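You operate a simulated robot arm through the tools that you are given. There is no shell and no other tool. Be economical: measure what you need, move in short steps, check, and stop when the job is done.

The job below is to be done with a simulated robot arm. You get a single attempt, and the scene is never put back.

## Task
Press the bearing into its roller in two strokes.
Fine: 4 mm first, then the card's travel; slide it under the ram, set the stop knob for each stroke, centre the table again.

It is judged by the outcome, as a careful person would: the job done as asked, and still so three seconds after it is handed in. It fails if anything else is knocked over, pushed out of place, dropped, spilled or broken.

## Robot
A 7-joint arm with a two-finger parallel gripper, fixed in place. Base frame: the origin is at the foot of the arm, x ahead of it, y to its left, z up. Readings come in m, rad, newtons and seconds.
Its first joint turns from -2.897 to 2.897 rad. Payload 4.4 kg.
The TCP is the grasp point between the finger pads, 0.023 m short of the fingertips. In the tool frame z runs along the fingers and y along their closing line. Largest opening 0.094 m; finger width 0.038, thickness 0.01; the body of the gripper, 0.054 by 0.096 m, starts 0.039 m behind the TCP.
Orientation is told as [roll, pitch, yaw] about the base's x, y, z axes, in that order, counted from this pose: with the fingers straight down and closing along the base's y, the tool's x points along the base's -x, its y along +y and its z along -z.

## Interface
- The arm moves only by the tool step_arm. Its argument "commands" is a list of rows, each an object (a shift or turn left out is 0, a gripper value left out holds the last) with "travel": the shift along the tool's x, y, z in units of 20 mm (1.0 is 20 mm), a list of three; "turn": the turn, a rotation vector about the tool's x, y, z in units of 4 degrees (1.0 is 4 degrees), a list of three; "grip": the closure in counts, from 0 (fully open) to 255 (shut). In form: [{"travel": [dx, dy, dz], "turn": [rx, ry, rz], "grip": grip}, ...]. A call has 1 to 20 rows; each row shifts and turns the commanded pose from where the row before left it, along the tool's axes as they then stand. A call with a number of a shift or a turn outside -1 to 1 is refused whole. A row lasts 0.2 s, in which the tool goes at most 0.05 m and 0.15 rad; a call with a longer step from one row to the next is refused whole, and so is a gripper value outside its range. A pose out of reach is approached as far as the arm can. The call stops where the force on the tool passes 70 N (or 10 N more than at its start, if that is more) or the arm is blocked; 0.2 s more then pass. Each finger travels about 0.072 m/s and halts on what it meets, pressing with about 35 N; the grip force reading is that of the motor and also rises with nothing between the fingers. The clock runs only during rows and for 0.2 s after the last one: add rows that do not move to give the fingers time. The reply holds the time, the measured pose of the TCP, the force on the tool along the base axes, the opening and the grip force, in the units named above and with some noise, with the torque about the TCP (base axes, N m) and any sound that the robot's microphone picked up, and new pictures: "views" is both (left out), scene, wrist or none.
- Cameras (640 x 400 px; columns grow to the right, rows downward): "scene" is fixed at [0.2186, -0.4996, 1.4318]; the picture's right is [0.89, -0.46, 0.00], its down [-0.11, -0.21, -0.97] and it looks along [0.45, 0.86, -0.24] (base axes); focal length 324 px, centre (320, 200). "wrist" rides on the gripper at [0.086, 0.016, -0.075] in the tool frame; the picture's right is [-0.18, 0.98, 0.00], its down [-0.58, -0.11, -0.81] and it looks along [-0.79, -0.15, 0.59] (tool axes); focal length 243 px, centre (320, 200). There is no depth. A picture from a camera that has moved, and an enlarged one, comes with that camera's place and axes in the base frame and with its lens.
- enlarge(camera, box): a new picture of the part [left, top, right, bottom] of that camera's present view, enlarged. No time passes.
- job_done(): hands the job in; it is judged then, once.

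Work in short steps. Places have to be worked out from the pictures, the camera data and where the tool is seen: move nearer, look again, correct. Check each grasp and each placing, and mend what went wrong. You have 120 turns and 200 pictures in all, those below and enlarged ones among them. Open the gripper and draw the arm clear of the work before you hand the job in, unless the task says otherwise; then end with one line.

The tools are called after "Request:" as name(argument=value, ...) on one line, values as JSON. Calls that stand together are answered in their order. step_arm: Moves the arm, as the interface text tells. Its arguments: {"type":"object","properties":{"commands":{"type":"array","items":{"type":"object","properties":{"travel":{"type":"array","items":{"type":"number"}},"turn":{"type":"array","items":{"type":"number"}},"grip":{"type":"number"}}}},"views":{"type":"string","enum":["both","scene","wrist","none"]}},"required":["commands"]} The other tools are called the same way: enlarge (camera, box) takes an enlarged picture of a part of a camera's view; job_done () hands the job in.

At the start:

```text
t: 0.0
position: [0.5946, 0.3075, 1.4218]
ee_rot: [0.001, -0.003, 0.0]
ft_force: [0.4, -0.8, 0.4]
torque: [-0.04, -0.03, 0.01]
finger_gap: 0.0941
finger_force: 0.1
```

scene: 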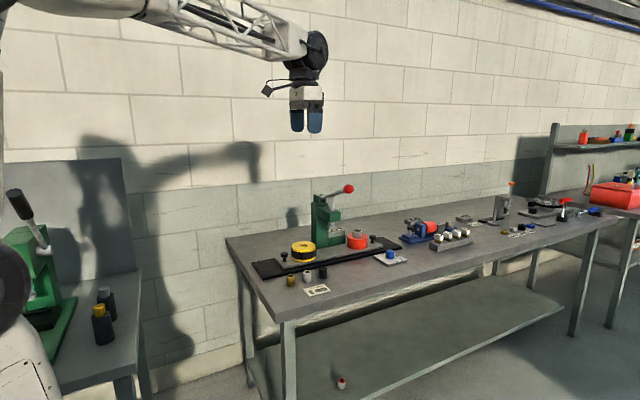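
wrist: 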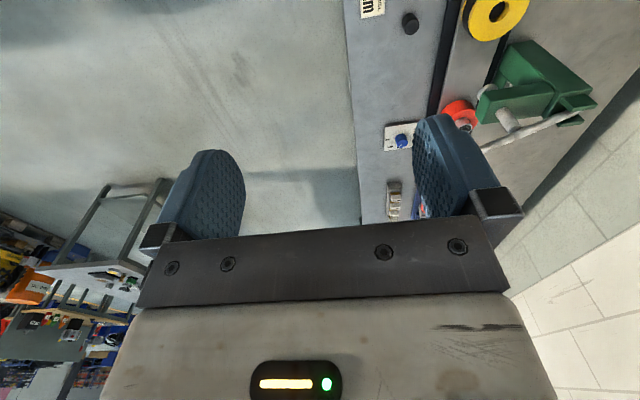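

I'll look closely at the press and the card on the bench before moving.

Request:
enlarge(camera="scene", box=[240, 170, 420, 300])

Request:
enlarge(camera="wrist", box=[340, 0, 600, 220])

Request:
enlarge(camera="scene", box=[370, 235, 430, 275])

```text
3.08 times, centred on (330, 235) of scene
camera zoom: at [0.2186, -0.4996, 1.4318], right [0.89, -0.46, 0.0], down [-0.11, -0.21, -0.97], along [0.45, 0.86, -0.24], focal length 997 px, centre (289, 92)
```

zoom: 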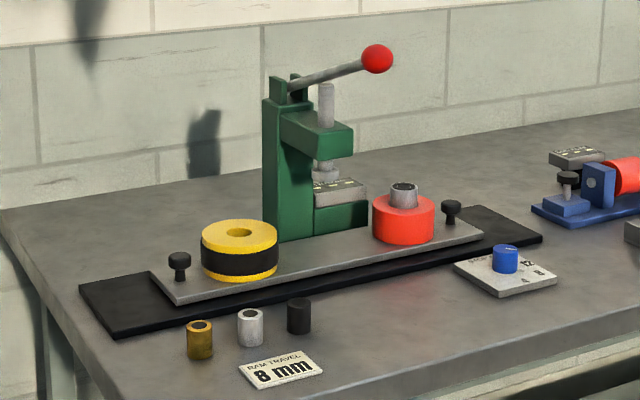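

```text
1.82 times, centred on (470, 110) of wrist
camera zoom: at [0.5074, 0.3224, 1.4963], right [0.18, 0.98, 0.0], down [0.58, -0.11, 0.81], along [0.79, -0.15, -0.59], focal length 441 px, centre (47, 364)
```

zoom: 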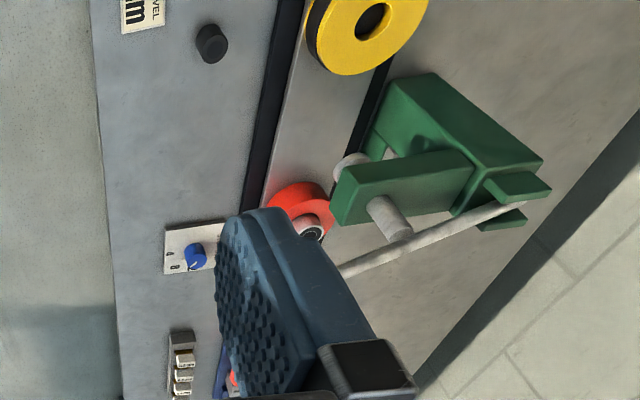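

```text
10.00 times, centred on (400, 255) of scene
camera zoom: at [0.2186, -0.4996, 1.4318], right [0.89, -0.46, 0.0], down [-0.11, -0.21, -0.97], along [0.45, 0.86, -0.24], focal length 3239 px, centre (-480, -350)
```

zoom: 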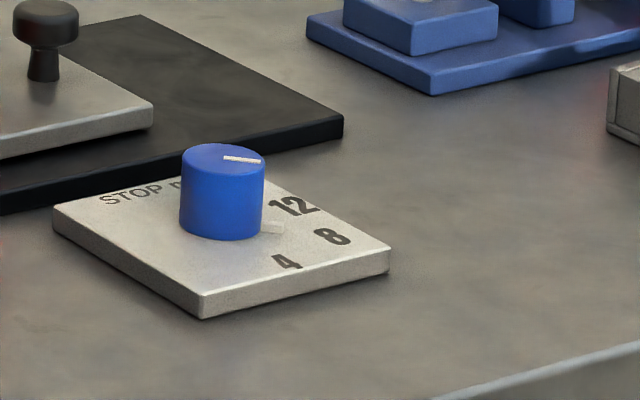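

The card says 8 mm, so the two strokes are 4 and then 8. Rough triangulation puts the bench top near z≈0.87 and the knob near (1.07, 0.48). I'll move partway in to measure more accurately.

Request:
step_arm(commands=[{"travel": [-1, 0.3, 0.8]}, {"travel": [-1, 0.3, 0.8]}, {"travel": [-1, 0.3, 0.8]}, {"travel": [-1, 0.3, 0.8]}, {"travel": [-1, 0.3, 0.8]}, {"travel": [-1, 0.3, 0.8]}, {"travel": [-1, 0.3, 0.8]}, {"travel": [-1, 0.3, 0.8]}, {"travel": [0, 0, 0]}])

```text
t: 2.0
position: [0.7539, 0.3548, 1.2939]
ee_rot: [0.001, -0.001, 0.0]
ft_force: [0.1, 0.4, 0.2]
torque: [-0.02, 0.01, 0.0]
finger_gap: 0.094
finger_force: 0.1
camera wrist: at [0.6676, 0.3697, 1.3686], right [0.18, 0.98, 0.0], down [0.58, -0.11, 0.81], along [0.79, -0.15, -0.59], focal length 243 px, centre (320, 200)
```

scene: 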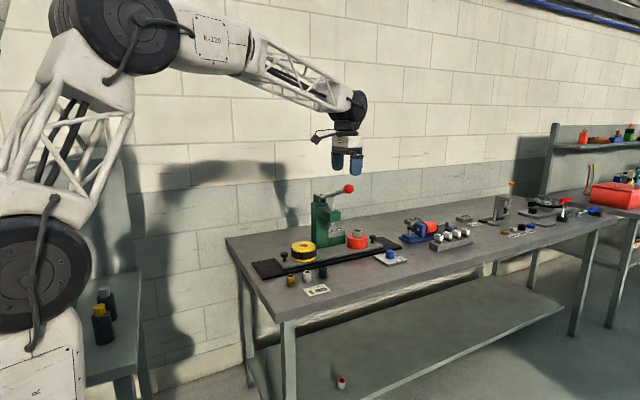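
wrist: 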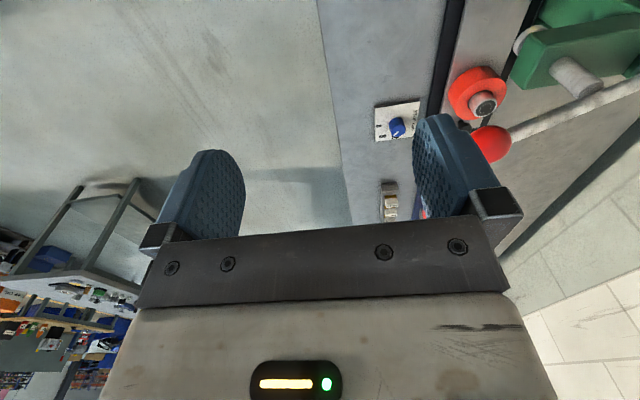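

The table rail seems to run along x at y≈0.69, with the ram near x≈0.905 and the red roller near x≈1.035. I'll enlarge the wrist view on the knob and the lever.

Request:
enlarge(camera="wrist", box=[360, 60, 440, 160])

Request:
enlarge(camera="scene", box=[300, 175, 380, 265])

```text
4.00 times, centred on (400, 110) of wrist
camera zoom: at [0.6676, 0.3697, 1.3686], right [0.18, 0.98, 0.0], down [0.58, -0.11, 0.81], along [0.79, -0.15, -0.59], focal length 970 px, centre (0, 560)
```

zoom: 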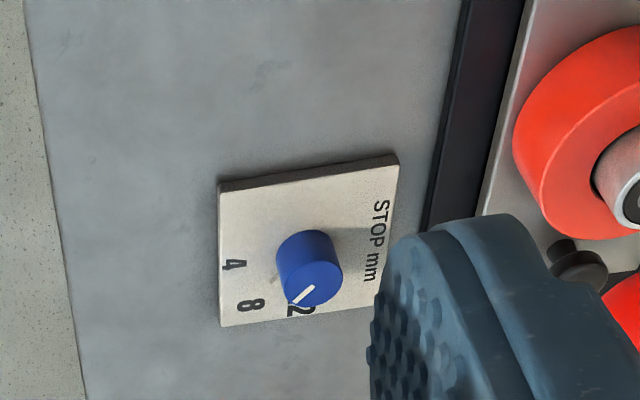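

```text
4.44 times, centred on (340, 220) of scene
camera zoom: at [0.2186, -0.4996, 1.4318], right [0.89, -0.46, 0.0], down [-0.11, -0.21, -0.97], along [0.45, 0.86, -0.24], focal length 1440 px, centre (231, 111)
```

zoom: 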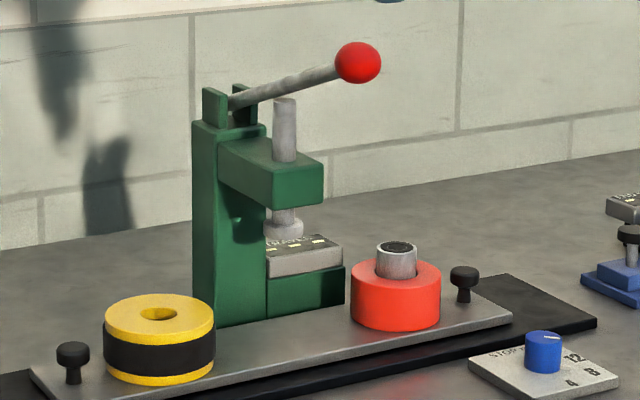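

The pointer reads 8 now, with 4 toward −y and 12 toward +x. The ball is near (0.905, 0.555, 1.15), and the lever swings down about an x axis. Next I check reach toward the knob, going out along x first to stay clear of the ball.

Request:
step_arm(commands=[{"travel": [-1, 0, 0.3]}, {"travel": [-1, 0, 0.3]}, {"travel": [-1, 0, 0.3]}, {"travel": [-1, 0, 0.3]}, {"travel": [-1, 0, 0.3]}, {"travel": [-1, 0, 0.3]}, {"travel": [-1, 0, 0.3]}, {"travel": [-1, 0, 0.3]}, {"travel": [-1, 0, 0.3]}, {"travel": [-1, 0, 0.3]}, {"travel": [0, 0, 0]}, {"travel": [0, 0, 0]}])

```text
t: 4.6
position: [0.9543, 0.3569, 1.2333]
ee_rot: [0.002, -0.001, -0.001]
ft_force: [-0.3, -0.1, -0.1]
torque: [-0.01, 0.01, -0.02]
finger_gap: 0.0938
finger_force: 0.1
camera wrist: at [0.8669, 0.3718, 1.308], right [0.18, 0.98, 0.0], down [0.58, -0.11, 0.81], along [0.79, -0.15, -0.59], focal length 243 px, centre (320, 200)
```

scene: 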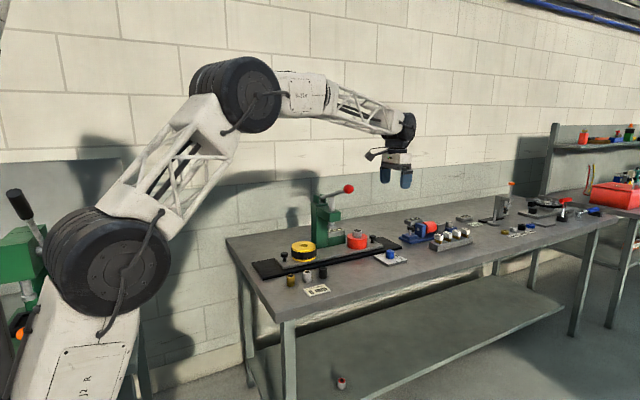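
wrist: 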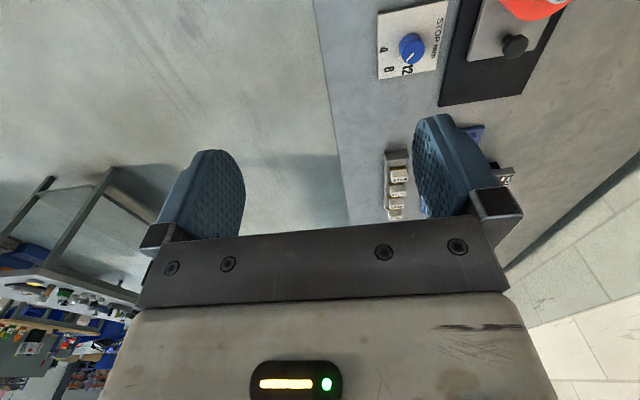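

Reach looks fine so far, with the elbow still bent. I'll enlarge to pin down the knob.

Request:
enlarge(camera="wrist", box=[370, 0, 460, 90])

```text
4.44 times, centred on (415, 45) of wrist
camera zoom: at [0.8669, 0.3718, 1.308], right [0.18, 0.98, 0.0], down [0.58, -0.11, 0.81], along [0.79, -0.15, -0.59], focal length 1078 px, centre (-102, 889)
```

zoom: 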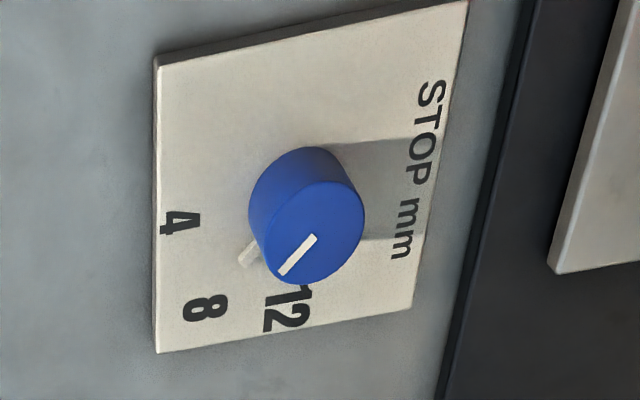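

Two wrist views agree on the knob: its top centre is near (1.070, 0.489, 0.872) and it's about 38 mm across. I move above it.

Request:
step_arm(commands=[{"travel": [-0.58, 0.66, 0.8]}, {"travel": [-0.58, 0.66, 0.8]}, {"travel": [-0.58, 0.66, 0.8]}, {"travel": [-0.58, 0.66, 0.8]}, {"travel": [-0.58, 0.66, 0.8]}, {"travel": [-0.58, 0.66, 0.8]}, {"travel": [-0.58, 0.66, 0.8]}, {"travel": [-0.58, 0.66, 0.8]}, {"travel": [-0.58, 0.66, 0.8]}, {"travel": [-0.58, 0.66, 0.8]}, {"travel": [0, 0, 0.8]}, {"travel": [0, 0, 0.8]}, {"travel": [0, 0, 0.8]}, {"travel": [0, 0, 0]}, {"travel": [0, 0, 0]}])

```text
t: 7.8
position: [1.0705, 0.4873, 1.0273]
ee_rot: [0.003, -0.003, -0.001]
ft_force: [0.0, 0.0, 0.0]
torque: [-0.02, 0.01, 0.03]
finger_gap: 0.0939
finger_force: 0.0
camera wrist: at [0.9836, 0.5031, 1.1014], right [0.18, 0.98, 0.0], down [0.58, -0.11, 0.81], along [0.79, -0.15, -0.59], focal length 243 px, centre (320, 200)
```

scene: 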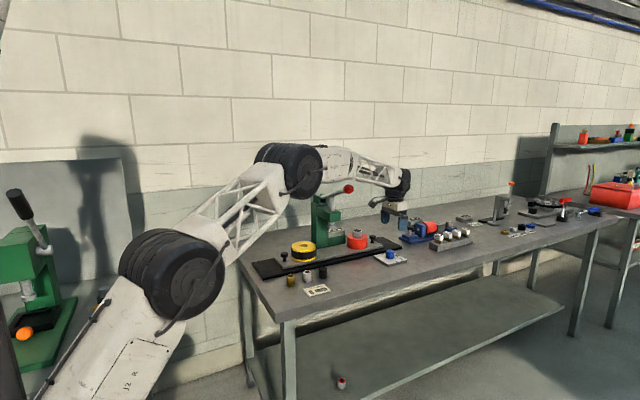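
wrist: 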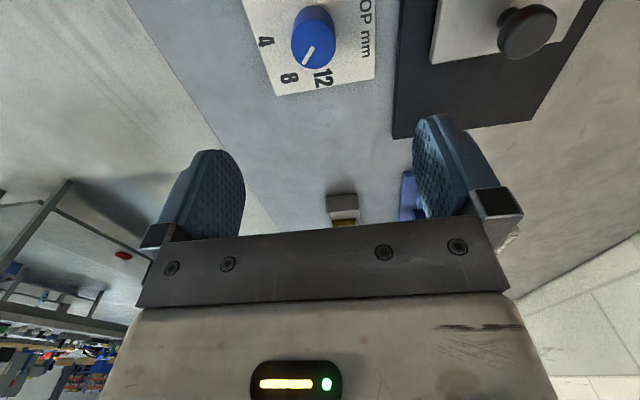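

Request:
enlarge(camera="wrist", box=[240, 0, 400, 100])

```text
4.00 times, centred on (320, 50) of wrist
camera zoom: at [0.9836, 0.5031, 1.1014], right [0.18, 0.98, 0.0], down [0.58, -0.11, 0.81], along [0.79, -0.15, -0.59], focal length 970 px, centre (320, 800)
```

zoom: 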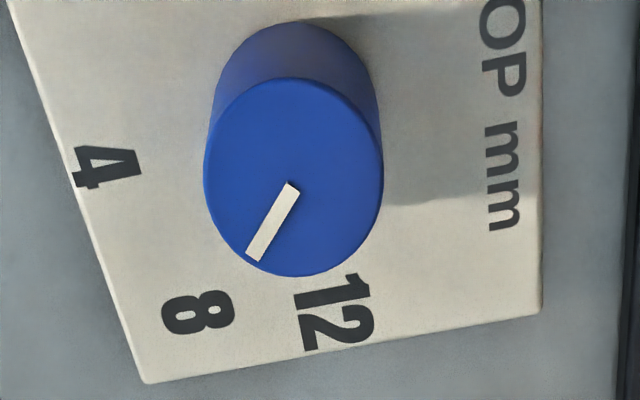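

The labels sit at about −90° (4), −45° (8) and 0° (12), and the pointer is at −45°, which is 8. I descend partway and look again.

Request:
step_arm(commands=[{"travel": [0.1, -0.2, 0.9]}, {"travel": [0, 0, 0.9]}, {"travel": [0, 0, 0.9]}, {"travel": [0, 0, 0.9]}, {"travel": [0, 0, 0.9]}, {"travel": [0, 0, 0]}], views="wrist")

```text
t: 9.2
position: [1.0684, 0.485, 0.9355]
ee_rot: [0.002, -0.001, 0.001]
ft_force: [-0.4, -0.4, -0.1]
torque: [-0.01, 0.03, -0.01]
finger_gap: 0.0941
finger_force: 0.1
camera wrist: at [0.9815, 0.4994, 1.0103], right [0.18, 0.98, 0.0], down [0.58, -0.11, 0.81], along [0.79, -0.15, -0.59], focal length 243 px, centre (320, 200)
```

wrist: 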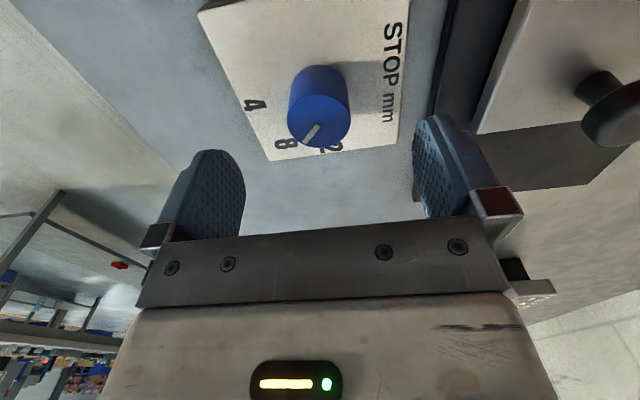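

A better baseline now puts the knob top at (1.056, 0.484, 0.903), agreeing with the scene camera. I correct x and descend so the pads straddle the knob with the tips just above the plate.

Request:
step_arm(commands=[{"travel": [0.6, -0.05, 0]}, {"travel": [0, 0, 0.5]}, {"travel": [0, 0, 0.5]}, {"travel": [0, 0, 0.4]}, {"travel": [0, 0, 0]}, {"travel": [0, 0, 0]}], views="wrist")

```text
t: 10.6
position: [1.0567, 0.4836, 0.9091]
ee_rot: [0.002, -0.001, 0.0]
ft_force: [-0.3, 0.1, -0.4]
torque: [-0.03, -0.01, 0.01]
finger_gap: 0.0939
finger_force: 0.1
camera wrist: at [0.9698, 0.4981, 0.9835], right [0.18, 0.98, 0.0], down [0.58, -0.11, 0.81], along [0.79, -0.15, -0.59], focal length 243 px, centre (320, 200)
```

wrist: 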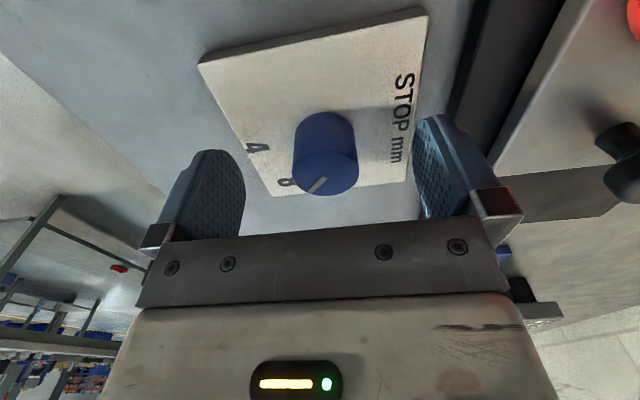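

The knob is centred between the pads. I lower 3 mm and close.

Request:
step_arm(commands=[{"travel": [0.1, 0.05, 0.15]}, {"grip": 255}, {"grip": 255}, {"grip": 255}, {"grip": 255}, {"grip": 255}], views="wrist")

```text
t: 12.0
position: [1.0536, 0.4858, 0.9048]
ee_rot: [0.001, -0.001, 0.0]
ft_force: [-0.5, 24.8, -2.1]
torque: [-0.24, -0.43, 0.12]
finger_gap: 0.0336
finger_force: 44.7
camera wrist: at [0.9677, 0.5002, 0.9801], right [0.18, 0.98, 0.0], down [0.58, -0.11, 0.81], along [0.79, -0.15, -0.59], focal length 243 px, centre (320, 200)
```

wrist: 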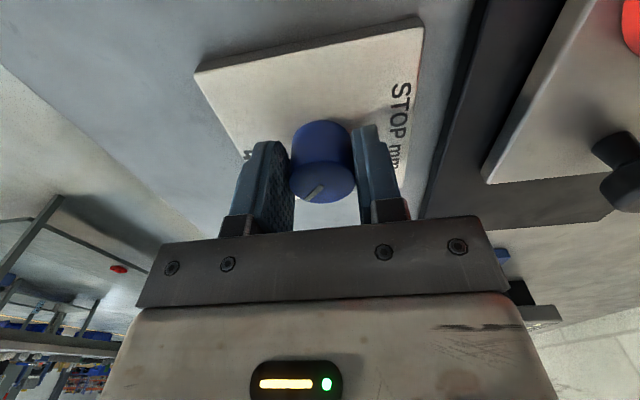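

The knob is gripped (34 mm), but 25 N sideways says I'm slightly off in y. I shift +y to relieve it.

Request:
step_arm(commands=[{"travel": [0, 0.1, 0]}, {"travel": [0, 0, 0]}], views="none")

```text
t: 12.6
position: [1.054, 0.4847, 0.9055]
ee_rot: [-0.001, -0.001, -0.003]
ft_force: [-29.7, -6.8, 4.0]
torque: [-0.58, 0.63, -0.07]
finger_gap: 0.0339
finger_force: 45.2
```

Request:
step_arm(commands=[{"travel": [0, 0, 0]}, {"travel": [0, 0, 0]}], views="none")

```text
t: 13.2
position: [1.0555, 0.4861, 0.906]
ee_rot: [0.004, -0.002, -0.002]
ft_force: [-24.1, -16.1, 0.8]
torque: [-0.66, 0.88, -0.11]
finger_gap: 0.0335
finger_force: 45.6
```

Request:
step_arm(commands=[{"travel": [0.06, -0.04, 0]}, {"travel": [0, 0, 0]}], views="none")

```text
t: 13.8
position: [1.0543, 0.4852, 0.9063]
ee_rot: [0.001, -0.005, -0.001]
ft_force: [29.0, 1.7, -8.4]
torque: [-0.59, -0.51, -0.04]
finger_gap: 0.0336
finger_force: 45.4
```

Forces are small enough. I turn clockwise seen from above (tool +z) in two halves, the first about 24°.

Request:
step_arm(commands=[{"travel": [-0.03, 0, 0]}, {"turn": [0, 0, 1]}, {"turn": [0, 0, 1]}, {"turn": [0, 0, 1]}, {"turn": [0, 0, 1]}, {"turn": [0, 0, 1]}, {"turn": [0, 0, 1]}, {"travel": [0, 0, 0]}], views="wrist")

```text
t: 15.6
position: [1.0535, 0.4887, 0.9042]
ee_rot: [0.005, 0.0, -0.418]
ft_force: [16.4, 51.9, -8.5]
torque: [0.32, 0.16, 0.37]
finger_gap: 0.0336
finger_force: 44.8
camera wrist: at [0.981, 0.5367, 0.9803], right [0.57, 0.82, 0.0], down [0.49, -0.34, 0.81], along [0.67, -0.46, -0.59], focal length 243 px, centre (320, 200)
```

wrist: 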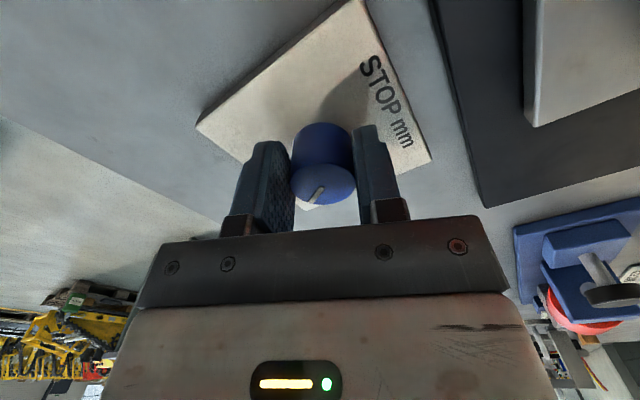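

The knob turns with the gripper. I relieve the y-force and finish the turn.

Request:
step_arm(commands=[{"travel": [0.03, 0.1, 0]}, {"turn": [0, 0, 1]}, {"turn": [0, 0, 1]}, {"turn": [0, 0, 1]}, {"turn": [0, 0, 1]}, {"turn": [0, 0, 1]}, {"turn": [0, 0, 0.25]}, {"travel": [0, 0, 0]}], views="wrist")

```text
t: 16.9
position: [1.0551, 0.4885, 0.9053]
ee_rot: [0.005, -0.002, -0.701]
ft_force: [14.4, 18.1, -8.2]
torque: [-0.15, 0.18, 0.16]
finger_gap: 0.0332
finger_force: 45.2
stopped in row 6: the force on the tool passed its limit at 73 N (the readings are from after the stop); the commanded pose is now the measured one
camera wrist: at [0.9994, 0.556, 0.9803], right [0.78, 0.63, 0.01], down [0.37, -0.46, 0.81], along [0.51, -0.62, -0.59], focal length 243 px, centre (320, 200)
```

wrist: 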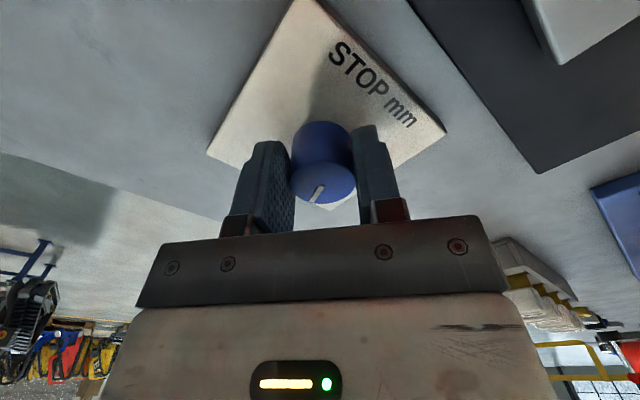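

At 40°. I do the remaining 5°.

Request:
step_arm(commands=[{"travel": [0.02, 0.04, 0]}, {"turn": [0, 0, 0.6]}, {"turn": [0, 0, 0.6]}, {"travel": [0, 0, 0]}], views="none")

```text
t: 17.9
position: [1.056, 0.4893, 0.9049]
ee_rot: [0.004, 0.001, -0.787]
ft_force: [15.0, 9.4, -10.5]
torque: [-1.0, -0.45, 0.1]
finger_gap: 0.0334
finger_force: 45.3
```

Yaw is −45°. I open, rise and check the pointer.

Request:
step_arm(commands=[{"grip": 0}, {"grip": 0}, {"grip": 0}, {"grip": 0}, {"travel": [0, 0, -1]}, {"travel": [0, 0, -1]}, {"travel": [0, 0, -1]}, {"travel": [0, 0, -1]}, {"travel": [0, 0, -1]}, {"travel": [0, 0, 0]}])

Request:
enlarge(camera="wrist", box=[240, 0, 400, 100])

Request:
enlarge(camera="scene", box=[370, 235, 430, 275])

```text
t: 20.1
position: [1.0527, 0.4879, 1.0056]
ee_rot: [0.004, -0.001, -0.788]
ft_force: [-0.8, 0.7, 0.2]
torque: [-0.03, 0.02, 0.01]
finger_gap: 0.0939
finger_force: 0.2
camera wrist: at [1.0043, 0.5597, 1.0807], right [0.83, 0.56, 0.0], down [0.33, -0.49, 0.81], along [0.46, -0.66, -0.59], focal length 243 px, centre (320, 200)
```

scene: 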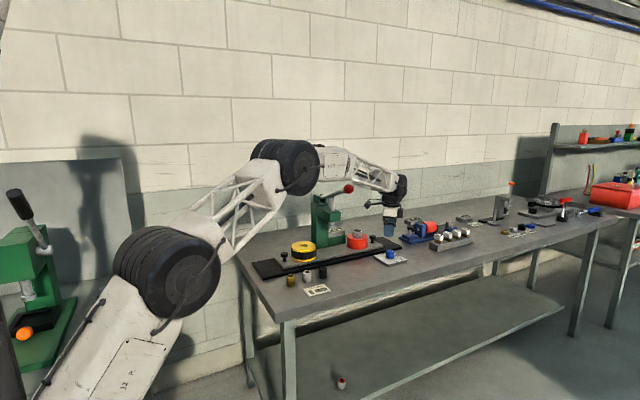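
wrist: 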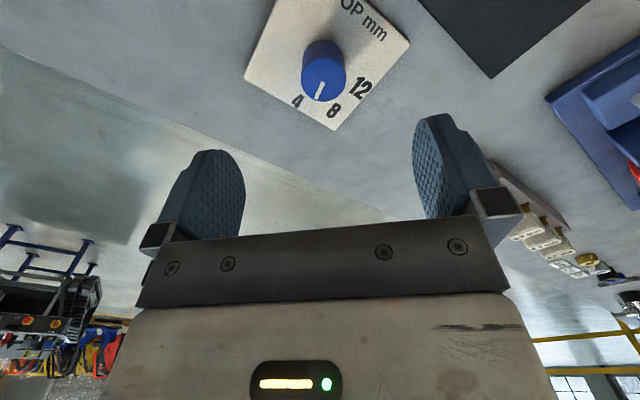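

```text
4.00 times, centred on (320, 50) of wrist
camera zoom: at [1.0043, 0.5597, 1.0807], right [0.83, 0.56, 0.0], down [0.33, -0.49, 0.81], along [0.46, -0.66, -0.59], focal length 970 px, centre (320, 800)
```

zoom: 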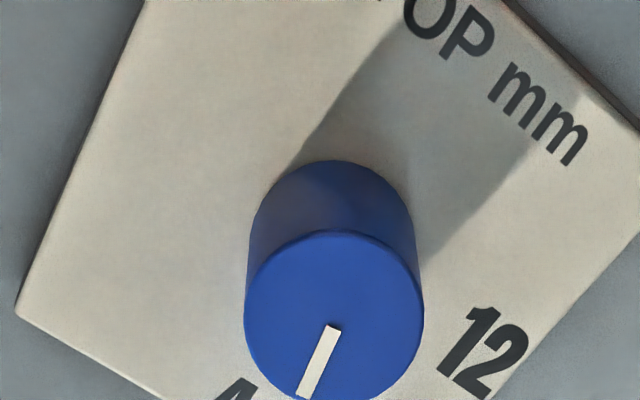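

```text
10.00 times, centred on (400, 255) of scene
camera zoom: at [0.2186, -0.4996, 1.4318], right [0.89, -0.46, 0.0], down [-0.11, -0.21, -0.97], along [0.45, 0.86, -0.24], focal length 3239 px, centre (-480, -350)
```

zoom: 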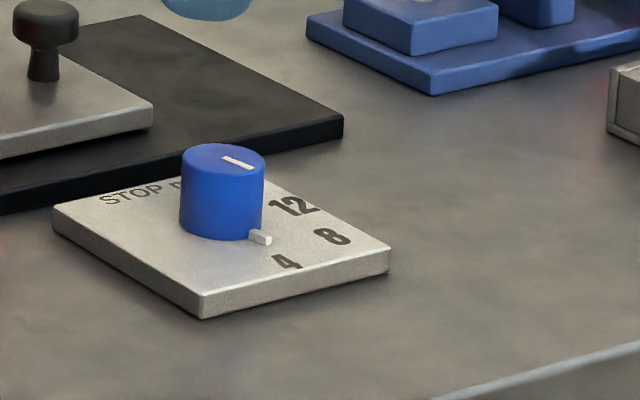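

The pointer now sits near −77°, about 11° short of 4, so the knob slipped a little in the grip. I regrip and turn about 12° further.

Request:
step_arm(commands=[{"travel": [0, 0, 1]}, {"travel": [0, 0, 1]}, {"travel": [0, 0, 1]}, {"travel": [0, 0, 1]}, {"travel": [0, 0, 1.0]}, {"travel": [0, 0, 0.15]}, {"grip": 255}, {"grip": 255}, {"grip": 255}, {"grip": 255}, {"grip": 255}], views="wrist")

```text
t: 22.5
position: [1.0568, 0.4889, 0.9025]
ee_rot: [0.005, 0.002, -0.786]
ft_force: [33.8, 23.5, -6.3]
torque: [-0.48, -0.13, 0.23]
finger_gap: 0.033
finger_force: 44.9
camera wrist: at [1.0062, 0.5602, 0.9772], right [0.83, 0.56, 0.01], down [0.33, -0.49, 0.81], along [0.46, -0.66, -0.59], focal length 243 px, centre (320, 200)
```

wrist: 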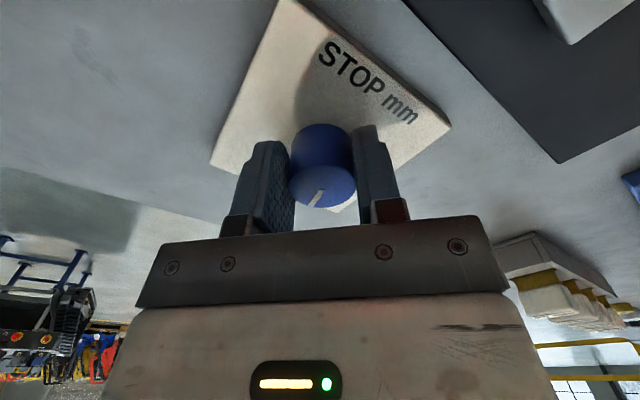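

Request:
step_arm(commands=[{"travel": [0, 0.08, 0]}, {"turn": [0, 0, 0.7]}, {"turn": [0, 0, 0.7]}, {"turn": [0, 0, 0.8]}, {"turn": [0, 0, 0.8]}, {"travel": [0, 0, 0]}], views="wrist")

```text
t: 23.9
position: [1.0569, 0.4888, 0.9011]
ee_rot: [0.002, -0.001, -0.997]
ft_force: [-17.6, -35.8, 0.6]
torque: [-0.96, 0.45, 0.38]
finger_gap: 0.0335
finger_force: 45.2
camera wrist: at [1.0234, 0.57, 0.9773], right [0.93, 0.38, 0.0], down [0.22, -0.55, 0.81], along [0.31, -0.74, -0.59], focal length 243 px, centre (320, 200)
```

wrist: 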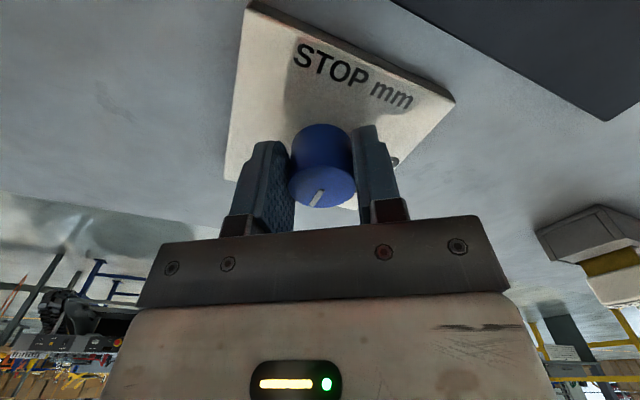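

Request:
step_arm(commands=[{"grip": 0}, {"grip": 0}, {"grip": 0}, {"grip": 0}, {"travel": [0, 0, -1]}, {"travel": [0, 0, -1]}, {"travel": [0, 0, -1]}, {"travel": [0, 0, -1]}, {"travel": [0, 0, -1]}, {"travel": [0, 0, 0]}], views="wrist")

Request:
enlarge(camera="wrist", box=[240, 20, 400, 120])

Request:
enlarge(camera="scene", box=[378, 240, 410, 260])

```text
t: 26.1
position: [1.0565, 0.4907, 1.0038]
ee_rot: [0.004, 0.0, -0.997]
ft_force: [0.3, -0.3, 0.6]
torque: [0.0, 0.0, 0.0]
finger_gap: 0.094
finger_force: 0.1
camera wrist: at [1.0222, 0.5708, 1.0783], right [0.92, 0.38, 0.0], down [0.22, -0.55, 0.81], along [0.31, -0.74, -0.59], focal length 243 px, centre (320, 200)
```

wrist: 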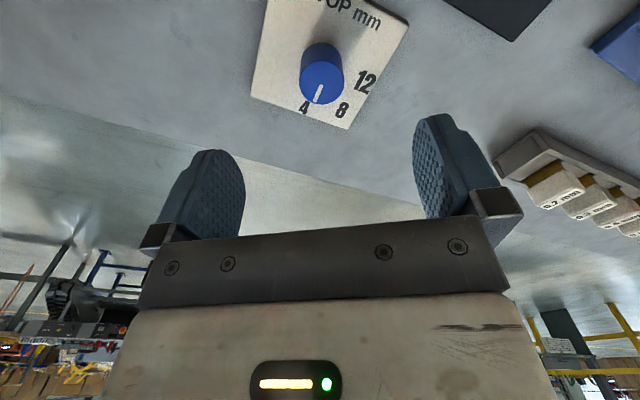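

```text
4.00 times, centred on (320, 70) of wrist
camera zoom: at [1.0222, 0.5708, 1.0783], right [0.92, 0.38, 0.0], down [0.22, -0.55, 0.81], along [0.31, -0.74, -0.59], focal length 970 px, centre (320, 720)
```

zoom: 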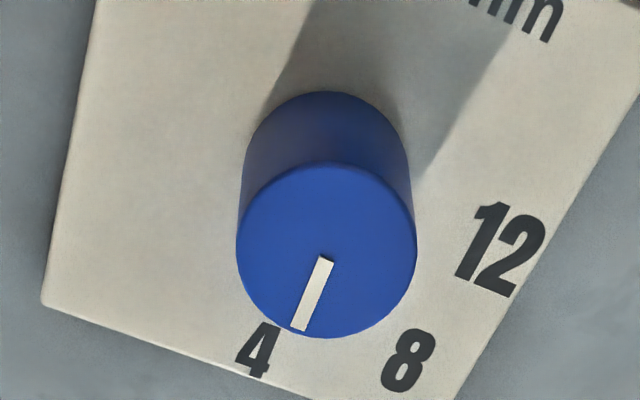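

```text
16.00 times, centred on (394, 250) of scene
camera zoom: at [0.2186, -0.4996, 1.4318], right [0.89, -0.46, 0.0], down [-0.11, -0.21, -0.97], along [0.45, 0.86, -0.24], focal length 5182 px, centre (-864, -600)
```

zoom: 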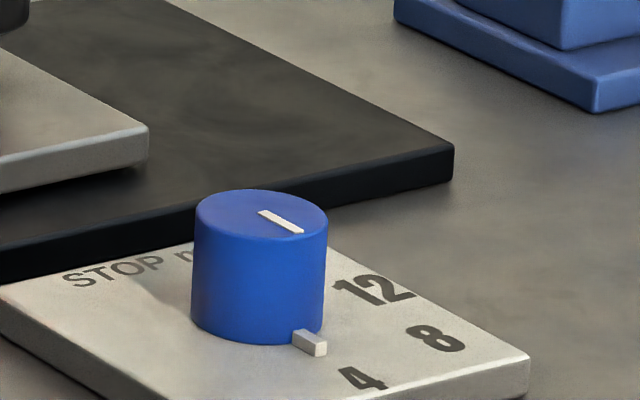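

The pointer is now on 4. Corrected positions: table knobs near (0.642, 0.61) and (1.061, 0.607), ram at x≈0.854, red roller at x≈0.983, ball near (0.853, 0.495, 1.186). I rise straight up while returning yaw to 0.

Request:
step_arm(commands=[{"travel": [0, 0, -1], "turn": [0, 0, -0.89]}, {"travel": [0, 0, -1], "turn": [0, 0, -0.89]}, {"travel": [0, 0, -1], "turn": [0, 0, -0.89]}, {"travel": [0, 0, -1], "turn": [0, 0, -0.89]}, {"travel": [0, 0, -1], "turn": [0, 0, -0.89]}, {"travel": [0, 0, -1], "turn": [0, 0, -0.89]}, {"travel": [0, 0, -1], "turn": [0, 0, -0.89]}, {"travel": [0, 0, -1], "turn": [0, 0, -0.89]}, {"travel": [0, 0, -1], "turn": [0, 0, -0.89]}, {"travel": [0, 0, -1], "turn": [0, 0, -0.89]}, {"travel": [0, 0, -1], "turn": [0, 0, -0.89]}, {"travel": [0, 0, -1], "turn": [0, 0, -0.89]}, {"travel": [0, 0, -1], "turn": [0, 0, -0.89]}, {"travel": [0, 0, -1], "turn": [0, 0, -0.89]}, {"travel": [0, 0, -1], "turn": [0, 0, -0.89]}, {"travel": [0, 0, -1], "turn": [0, 0, -0.92]}, {"travel": [0, 0, 0]}], views="none")

```text
t: 29.7
position: [1.0556, 0.4893, 1.3246]
ee_rot: [0.004, -0.004, 0.002]
ft_force: [0.5, -0.8, -0.7]
torque: [0.02, -0.02, -0.02]
finger_gap: 0.0942
finger_force: 0.1
```

Request:
step_arm(commands=[{"travel": [1, -0.1, 0]}, {"travel": [1, -0.1, 0]}, {"travel": [1, -0.1, 0]}, {"travel": [1, -0.1, 0]}, {"travel": [1, -0.1, 0]}, {"travel": [1, -0.1, 0]}, {"travel": [1, -0.1, 0]}, {"travel": [1, -0.1, 0]}, {"travel": [1, -0.1, 0]}, {"travel": [1, -0.1, 0]}, {"travel": [1, -0.1, 0]}, {"travel": [1, -0.1, 0]}, {"travel": [1, 0, 0]}, {"travel": [1, 0, 0]}, {"travel": [1, 0, 0]}, {"travel": [1, 0, 0]}, {"travel": [1, 0, 0]}, {"travel": [1, 0, 0]}, {"travel": [1, 0, 0]}, {"travel": [1, 0, 0]}], views="none")

Request:
step_arm(commands=[{"travel": [0.5, 1, 0.6]}, {"travel": [0, 1, 1]}, {"travel": [0, 1, 1]}, {"travel": [0, 1, 1]}, {"travel": [0, 1, 1]}, {"travel": [0, 1, 1]}, {"travel": [0, 1, 1]}, {"travel": [0, 0.5, 1]}, {"travel": [0, 0, 1]}, {"travel": [0, 0, 1]}, {"travel": [0, 0, 0]}])

```text
t: 33.9
position: [0.6558, 0.4643, 1.3205]
ee_rot: [0.004, -0.004, 0.001]
ft_force: [0.7, 0.2, -0.1]
torque: [0.04, 0.0, -0.03]
finger_gap: 0.0941
finger_force: 0.0
```

```text
t: 36.3
position: [0.6459, 0.6157, 1.13]
ee_rot: [0.002, -0.003, 0.0]
ft_force: [0.0, 0.6, 0.0]
torque: [0.01, -0.01, 0.03]
finger_gap: 0.094
finger_force: 0.0
camera wrist: at [0.5585, 0.6304, 1.2038], right [0.18, 0.98, 0.0], down [0.58, -0.11, 0.81], along [0.79, -0.15, -0.59], focal length 243 px, centre (320, 200)
```

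scene: 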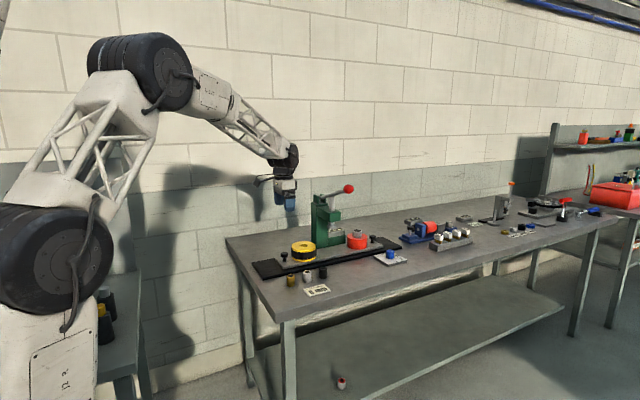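
wrist: 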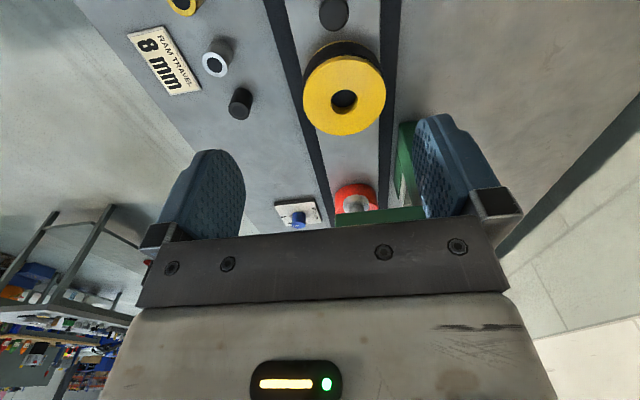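

The left knob reads (0.639, 0.627). I align and descend to 0.99.

Request:
step_arm(commands=[{"travel": [0.3, 0.5, 1]}, {"travel": [0, 0, 1]}, {"travel": [0, 0, 1]}, {"travel": [0, 0, 1]}, {"travel": [0, 0, 1]}, {"travel": [0, 0, 1]}, {"travel": [0, 0, 1]}, {"travel": [0, 0, 0]}], views="wrist")

```text
t: 38.1
position: [0.6394, 0.6257, 0.9905]
ee_rot: [0.004, -0.004, 0.001]
ft_force: [0.5, 1.3, 0.2]
torque: [0.0, -0.01, 0.03]
finger_gap: 0.0941
finger_force: 0.1
camera wrist: at [0.5521, 0.6412, 1.0648], right [0.18, 0.98, 0.0], down [0.58, -0.11, 0.81], along [0.79, -0.15, -0.59], focal length 243 px, centre (320, 200)
```

wrist: 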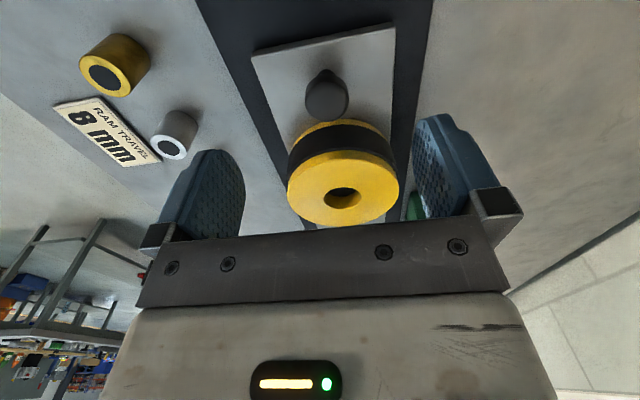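

The knob cap is at (0.641, 0.628, 0.916) and the yellow roller's edge is about 4 cm away in x. I descend to grip height and close along y.

Request:
step_arm(commands=[{"travel": [-0.1, 0.1, 1]}, {"travel": [0, 0, 1]}, {"travel": [0, 0, 1]}, {"travel": [0, 0, 0.8]}, {"travel": [0, 0, 0]}, {"travel": [0, 0, 0]}], views="wrist")

```text
t: 39.5
position: [0.6421, 0.628, 0.9126]
ee_rot: [0.003, -0.004, 0.001]
ft_force: [-0.2, -0.5, 0.2]
torque: [-0.04, 0.01, -0.01]
finger_gap: 0.094
finger_force: 0.1
camera wrist: at [0.555, 0.6439, 0.988], right [0.18, 0.98, 0.0], down [0.58, -0.11, 0.81], along [0.79, -0.15, -0.59], focal length 243 px, centre (320, 200)
```

wrist: 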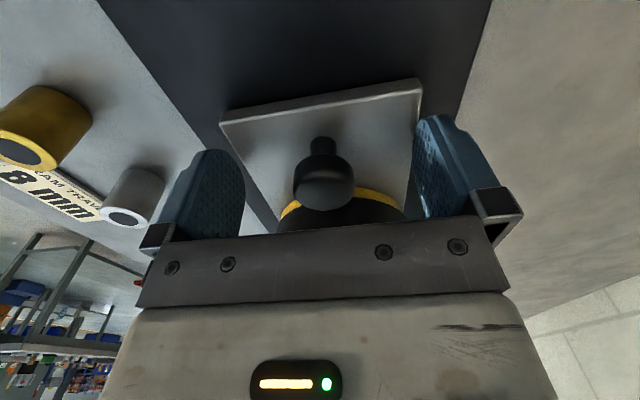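

The cap is centred at the grasp point. I close on it.

Request:
step_arm(commands=[{"grip": 255}, {"grip": 255}, {"grip": 255}, {"grip": 255}, {"grip": 255}], views="wrist")

```text
t: 40.7
position: [0.6413, 0.6309, 0.9144]
ee_rot: [0.003, -0.003, 0.003]
ft_force: [-0.6, 39.3, -7.3]
torque: [0.27, -0.11, 0.19]
finger_gap: 0.0297
finger_force: 45.3
camera wrist: at [0.5546, 0.6449, 0.9881], right [0.18, 0.98, 0.0], down [0.58, -0.11, 0.81], along [0.8, -0.15, -0.59], focal length 243 px, centre (320, 200)
```

wrist: 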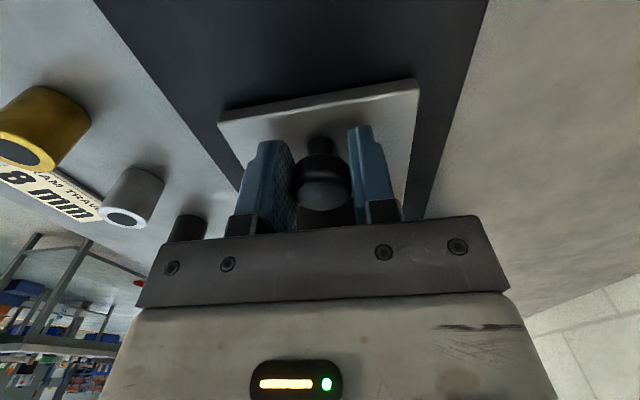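

Gripped (30 mm). I relieve y by 2 mm and begin sliding toward −x slowly.

Request:
step_arm(commands=[{"travel": [0, 0.1, 0]}, {"travel": [0.25, 0, 0]}, {"travel": [0.5, 0, 0]}, {"travel": [0.5, 0, 0]}, {"travel": [0.5, 0, 0]}, {"travel": [0.25, 0, 0]}, {"travel": [0, 0, 0]}])

```text
t: 42.3
position: [0.6009, 0.6295, 0.9133]
ee_rot: [0.001, -0.003, -0.001]
ft_force: [-0.8, -2.9, 0.2]
torque: [-0.08, 0.2, -0.1]
finger_gap: 0.03
finger_force: 44.9
camera wrist: at [0.5153, 0.6452, 0.9882], right [0.18, 0.98, 0.0], down [0.58, -0.11, 0.81], along [0.79, -0.15, -0.59], focal length 243 px, centre (320, 200)
```

scene: 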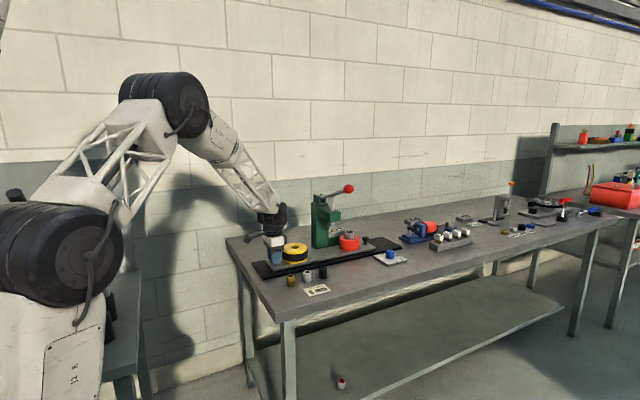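
wrist: 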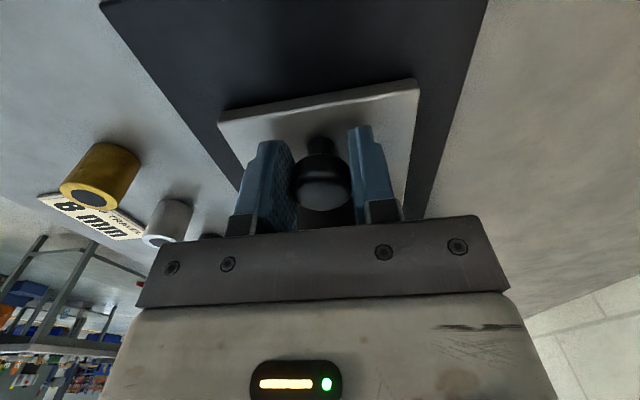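

The table slides freely, 40 mm so far. I continue 80 mm more and look at the alignment.

Request:
step_arm(commands=[{"travel": [0.5, 0, 0]}, {"travel": [0.5, 0, 0]}, {"travel": [0.5, 0, 0]}, {"travel": [0.5, 0, 0]}, {"travel": [0.5, 0, 0]}, {"travel": [0.5, 0, 0]}, {"travel": [0.5, 0, 0]}, {"travel": [0.5, 0, 0]}, {"travel": [0, 0, 0]}], views="none")

Request:
enlarge(camera="scene", box=[300, 175, 380, 265])

```text
t: 44.3
position: [0.521, 0.6303, 0.9137]
ee_rot: [0.003, -0.003, 0.0]
ft_force: [1.2, 0.3, 1.1]
torque: [0.03, 0.28, 0.22]
finger_gap: 0.0299
finger_force: 45.4
```

```text
4.44 times, centred on (340, 220) of scene
camera zoom: at [0.2186, -0.4996, 1.4318], right [0.89, -0.46, 0.0], down [-0.11, -0.21, -0.97], along [0.45, 0.86, -0.24], focal length 1440 px, centre (231, 111)
```

zoom: 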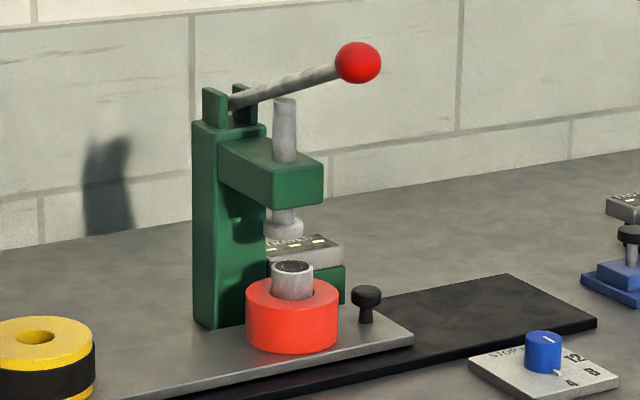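

The red roller is almost under the ram. I zoom in for the residual.

Request:
enlarge(camera="scene", box=[337, 215, 369, 257])

```text
9.52 times, centred on (353, 236) of scene
camera zoom: at [0.2186, -0.4996, 1.4318], right [0.89, -0.46, 0.0], down [-0.11, -0.21, -0.97], along [0.45, 0.86, -0.24], focal length 3085 px, centre (6, -143)
```

zoom: 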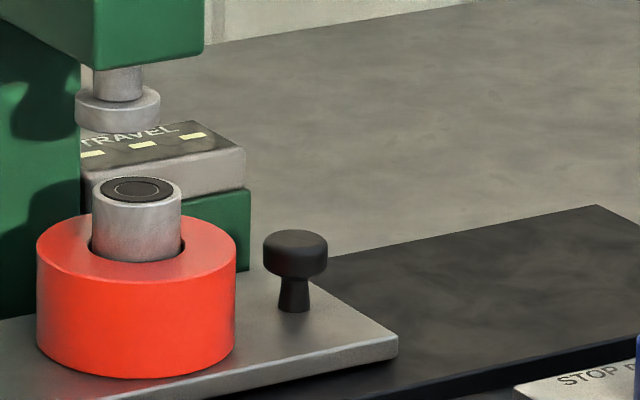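

Residual is about 10 mm. I move 10 mm and recheck.

Request:
step_arm(commands=[{"travel": [0.25, 0, 0]}, {"travel": [0.25, 0, 0]}, {"travel": [0, 0, 0]}], views="none")

Request:
enlarge(camera="scene", box=[337, 215, 369, 257])

```text
t: 45.1
position: [0.5113, 0.6307, 0.9132]
ee_rot: [0.003, -0.003, 0.001]
ft_force: [-1.8, 3.1, 0.0]
torque: [0.03, -0.53, -0.03]
finger_gap: 0.0296
finger_force: 45.2
```

```text
9.52 times, centred on (353, 236) of scene
camera zoom: at [0.2186, -0.4996, 1.4318], right [0.89, -0.46, 0.0], down [-0.11, -0.21, -0.97], along [0.45, 0.86, -0.24], focal length 3085 px, centre (6, -143)
```

zoom: 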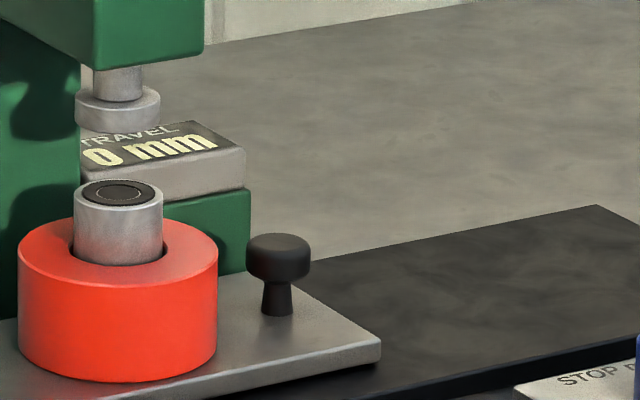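

The display now reads "TRAVEL 0 mm" and the bearing is directly under the ram (slide 130 mm). I release the knob and go up.

Request:
step_arm(commands=[{"grip": 0}, {"grip": 0}, {"grip": 0}, {"grip": 0}, {"travel": [0, 0, -1]}, {"travel": [0, 0, -1]}, {"travel": [0, 0, -1]}, {"travel": [0, 0, -1]}, {"travel": [0, 0, -1]}, {"travel": [0, 0, -1]}, {"travel": [0, 0, -1]}, {"travel": [0, 0, -1]}, {"travel": [0, 0, -1]}, {"travel": [0, 0, -1]}, {"travel": [0, 0, -1]}, {"travel": [0, 0, -1]}, {"travel": [0, 0, -1]}, {"travel": [0, 0, -1]}, {"travel": [0, 0, -1]}, {"travel": [0, 0, -1]}], views="wrist")

Request:
enlarge(camera="scene", box=[240, 170, 420, 300])

```text
t: 49.3
position: [0.5118, 0.6282, 1.2329]
ee_rot: [0.002, -0.005, -0.001]
ft_force: [1.4, 0.5, 0.3]
torque: [0.02, 0.03, 0.0]
finger_gap: 0.0941
finger_force: 0.1
camera wrist: at [0.4244, 0.6438, 1.3081], right [0.18, 0.98, 0.0], down [0.58, -0.11, 0.81], along [0.79, -0.15, -0.59], focal length 243 px, centre (320, 200)
```

wrist: 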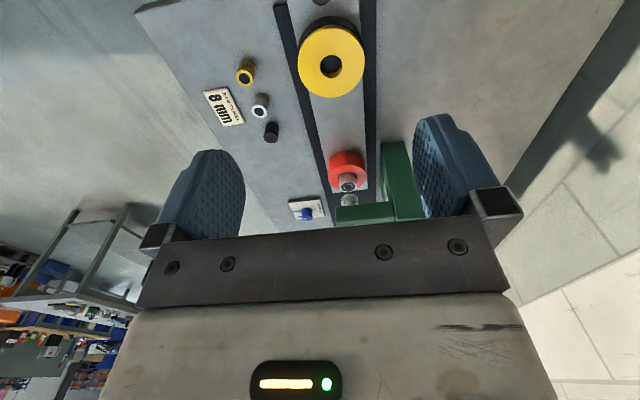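

```text
3.08 times, centred on (330, 235) of scene
camera zoom: at [0.2186, -0.4996, 1.4318], right [0.89, -0.46, 0.0], down [-0.11, -0.21, -0.97], along [0.45, 0.86, -0.24], focal length 997 px, centre (289, 92)
```

zoom: 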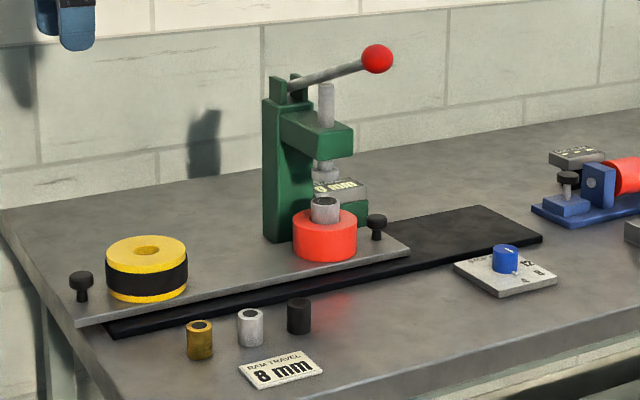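

Next is the lever. I move in front of the ball (−y side) at a safe height, then turn yaw +90° so the fingers close along x and the ball can pivot between the pads.

Request:
step_arm(commands=[{"travel": [0, -1, -0.6]}, {"travel": [0, -1, -0.6]}, {"travel": [0, -1, -0.6]}, {"travel": [0, -1, -0.6]}, {"travel": [0, -1, -0.6]}, {"travel": [-1, -1, -0.5]}, {"travel": [-1, -1, 0]}, {"travel": [-1, -1, 0]}, {"travel": [-1, -1, 0]}, {"travel": [-1, -1, 0]}, {"travel": [-1, -1, 0]}, {"travel": [-1, -0.4, 0]}, {"travel": [-1, 0, 0]}, {"travel": [-1, 0, 0]}, {"travel": [-1, 0, 0]}, {"travel": [-1, 0, 0]}, {"travel": [-1, 0, 0]}, {"travel": [-1, 0, 0]}, {"travel": [-1, 0, 0]}, {"travel": [-1, 0, 0]}], views="none")

Request:
step_arm(commands=[{"turn": [0, 0, -1]}, {"turn": [0, 0, -1]}, {"turn": [0, 0, -1]}, {"turn": [0, 0, -1]}, {"turn": [0, 0, -1]}, {"turn": [0, 0, -1]}, {"turn": [0, 0, -1]}, {"turn": [0, 0, -1]}, {"turn": [0, 0, -1]}, {"turn": [0, 0, -1]}, {"turn": [0, 0, -1]}, {"turn": [0, 0, -1]}], views="wrist")

```text
t: 53.5
position: [0.8115, 0.4011, 1.3045]
ee_rot: [0.003, -0.006, -0.001]
ft_force: [0.4, -0.3, 0.7]
torque: [-0.01, 0.03, 0.01]
finger_gap: 0.0939
finger_force: 0.0
```

```text
t: 56.1
position: [0.8112, 0.4004, 1.3058]
ee_rot: [0.001, -0.007, 0.839]
ft_force: [-0.7, -0.3, 0.0]
torque: [0.02, 0.02, 0.02]
finger_gap: 0.0942
finger_force: 0.1
camera wrist: at [0.7414, 0.3462, 1.3787], right [-0.61, 0.79, 0.0], down [0.47, 0.36, 0.81], along [0.64, 0.49, -0.59], focal length 243 px, centre (320, 200)
```

wrist: 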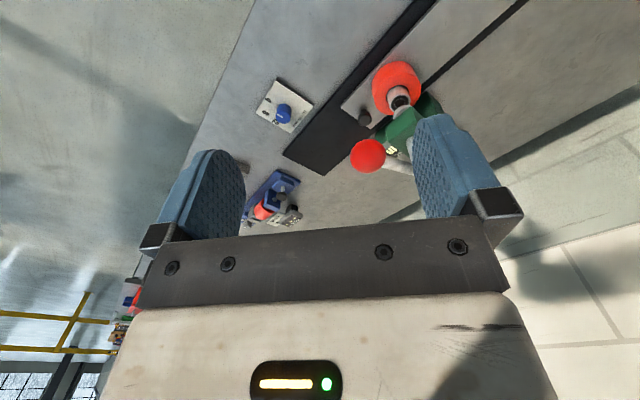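

The ball is at about (0.854, 0.497, 1.186). I finish the turn to yaw 90°.

Request:
step_arm(commands=[{"turn": [0, 0, -1]}, {"turn": [0, 0, -1]}, {"turn": [0, 0, -1]}, {"turn": [0, 0, -1]}, {"turn": [0, 0, -1]}, {"turn": [0, 0, -1]}, {"turn": [0, 0, -1]}, {"turn": [0, 0, -1]}, {"turn": [0, 0, -1]}, {"turn": [0, 0, -1]}, {"turn": [0, 0, -0.5]}, {"travel": [0, 0, 0]}], views="wrist")

```text
t: 58.7
position: [0.8118, 0.4022, 1.3032]
ee_rot: [-0.004, -0.004, 1.573]
ft_force: [-0.5, 0.0, 0.2]
torque: [0.0, -0.01, 0.01]
finger_gap: 0.094
finger_force: 0.1
camera wrist: at [0.7945, 0.3137, 1.3786], right [-0.98, 0.18, 0.0], down [0.11, 0.58, 0.81], along [0.15, 0.79, -0.59], focal length 243 px, centre (320, 200)
```

wrist: 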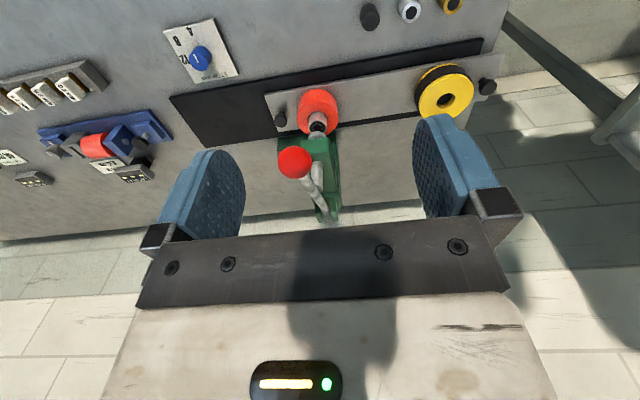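

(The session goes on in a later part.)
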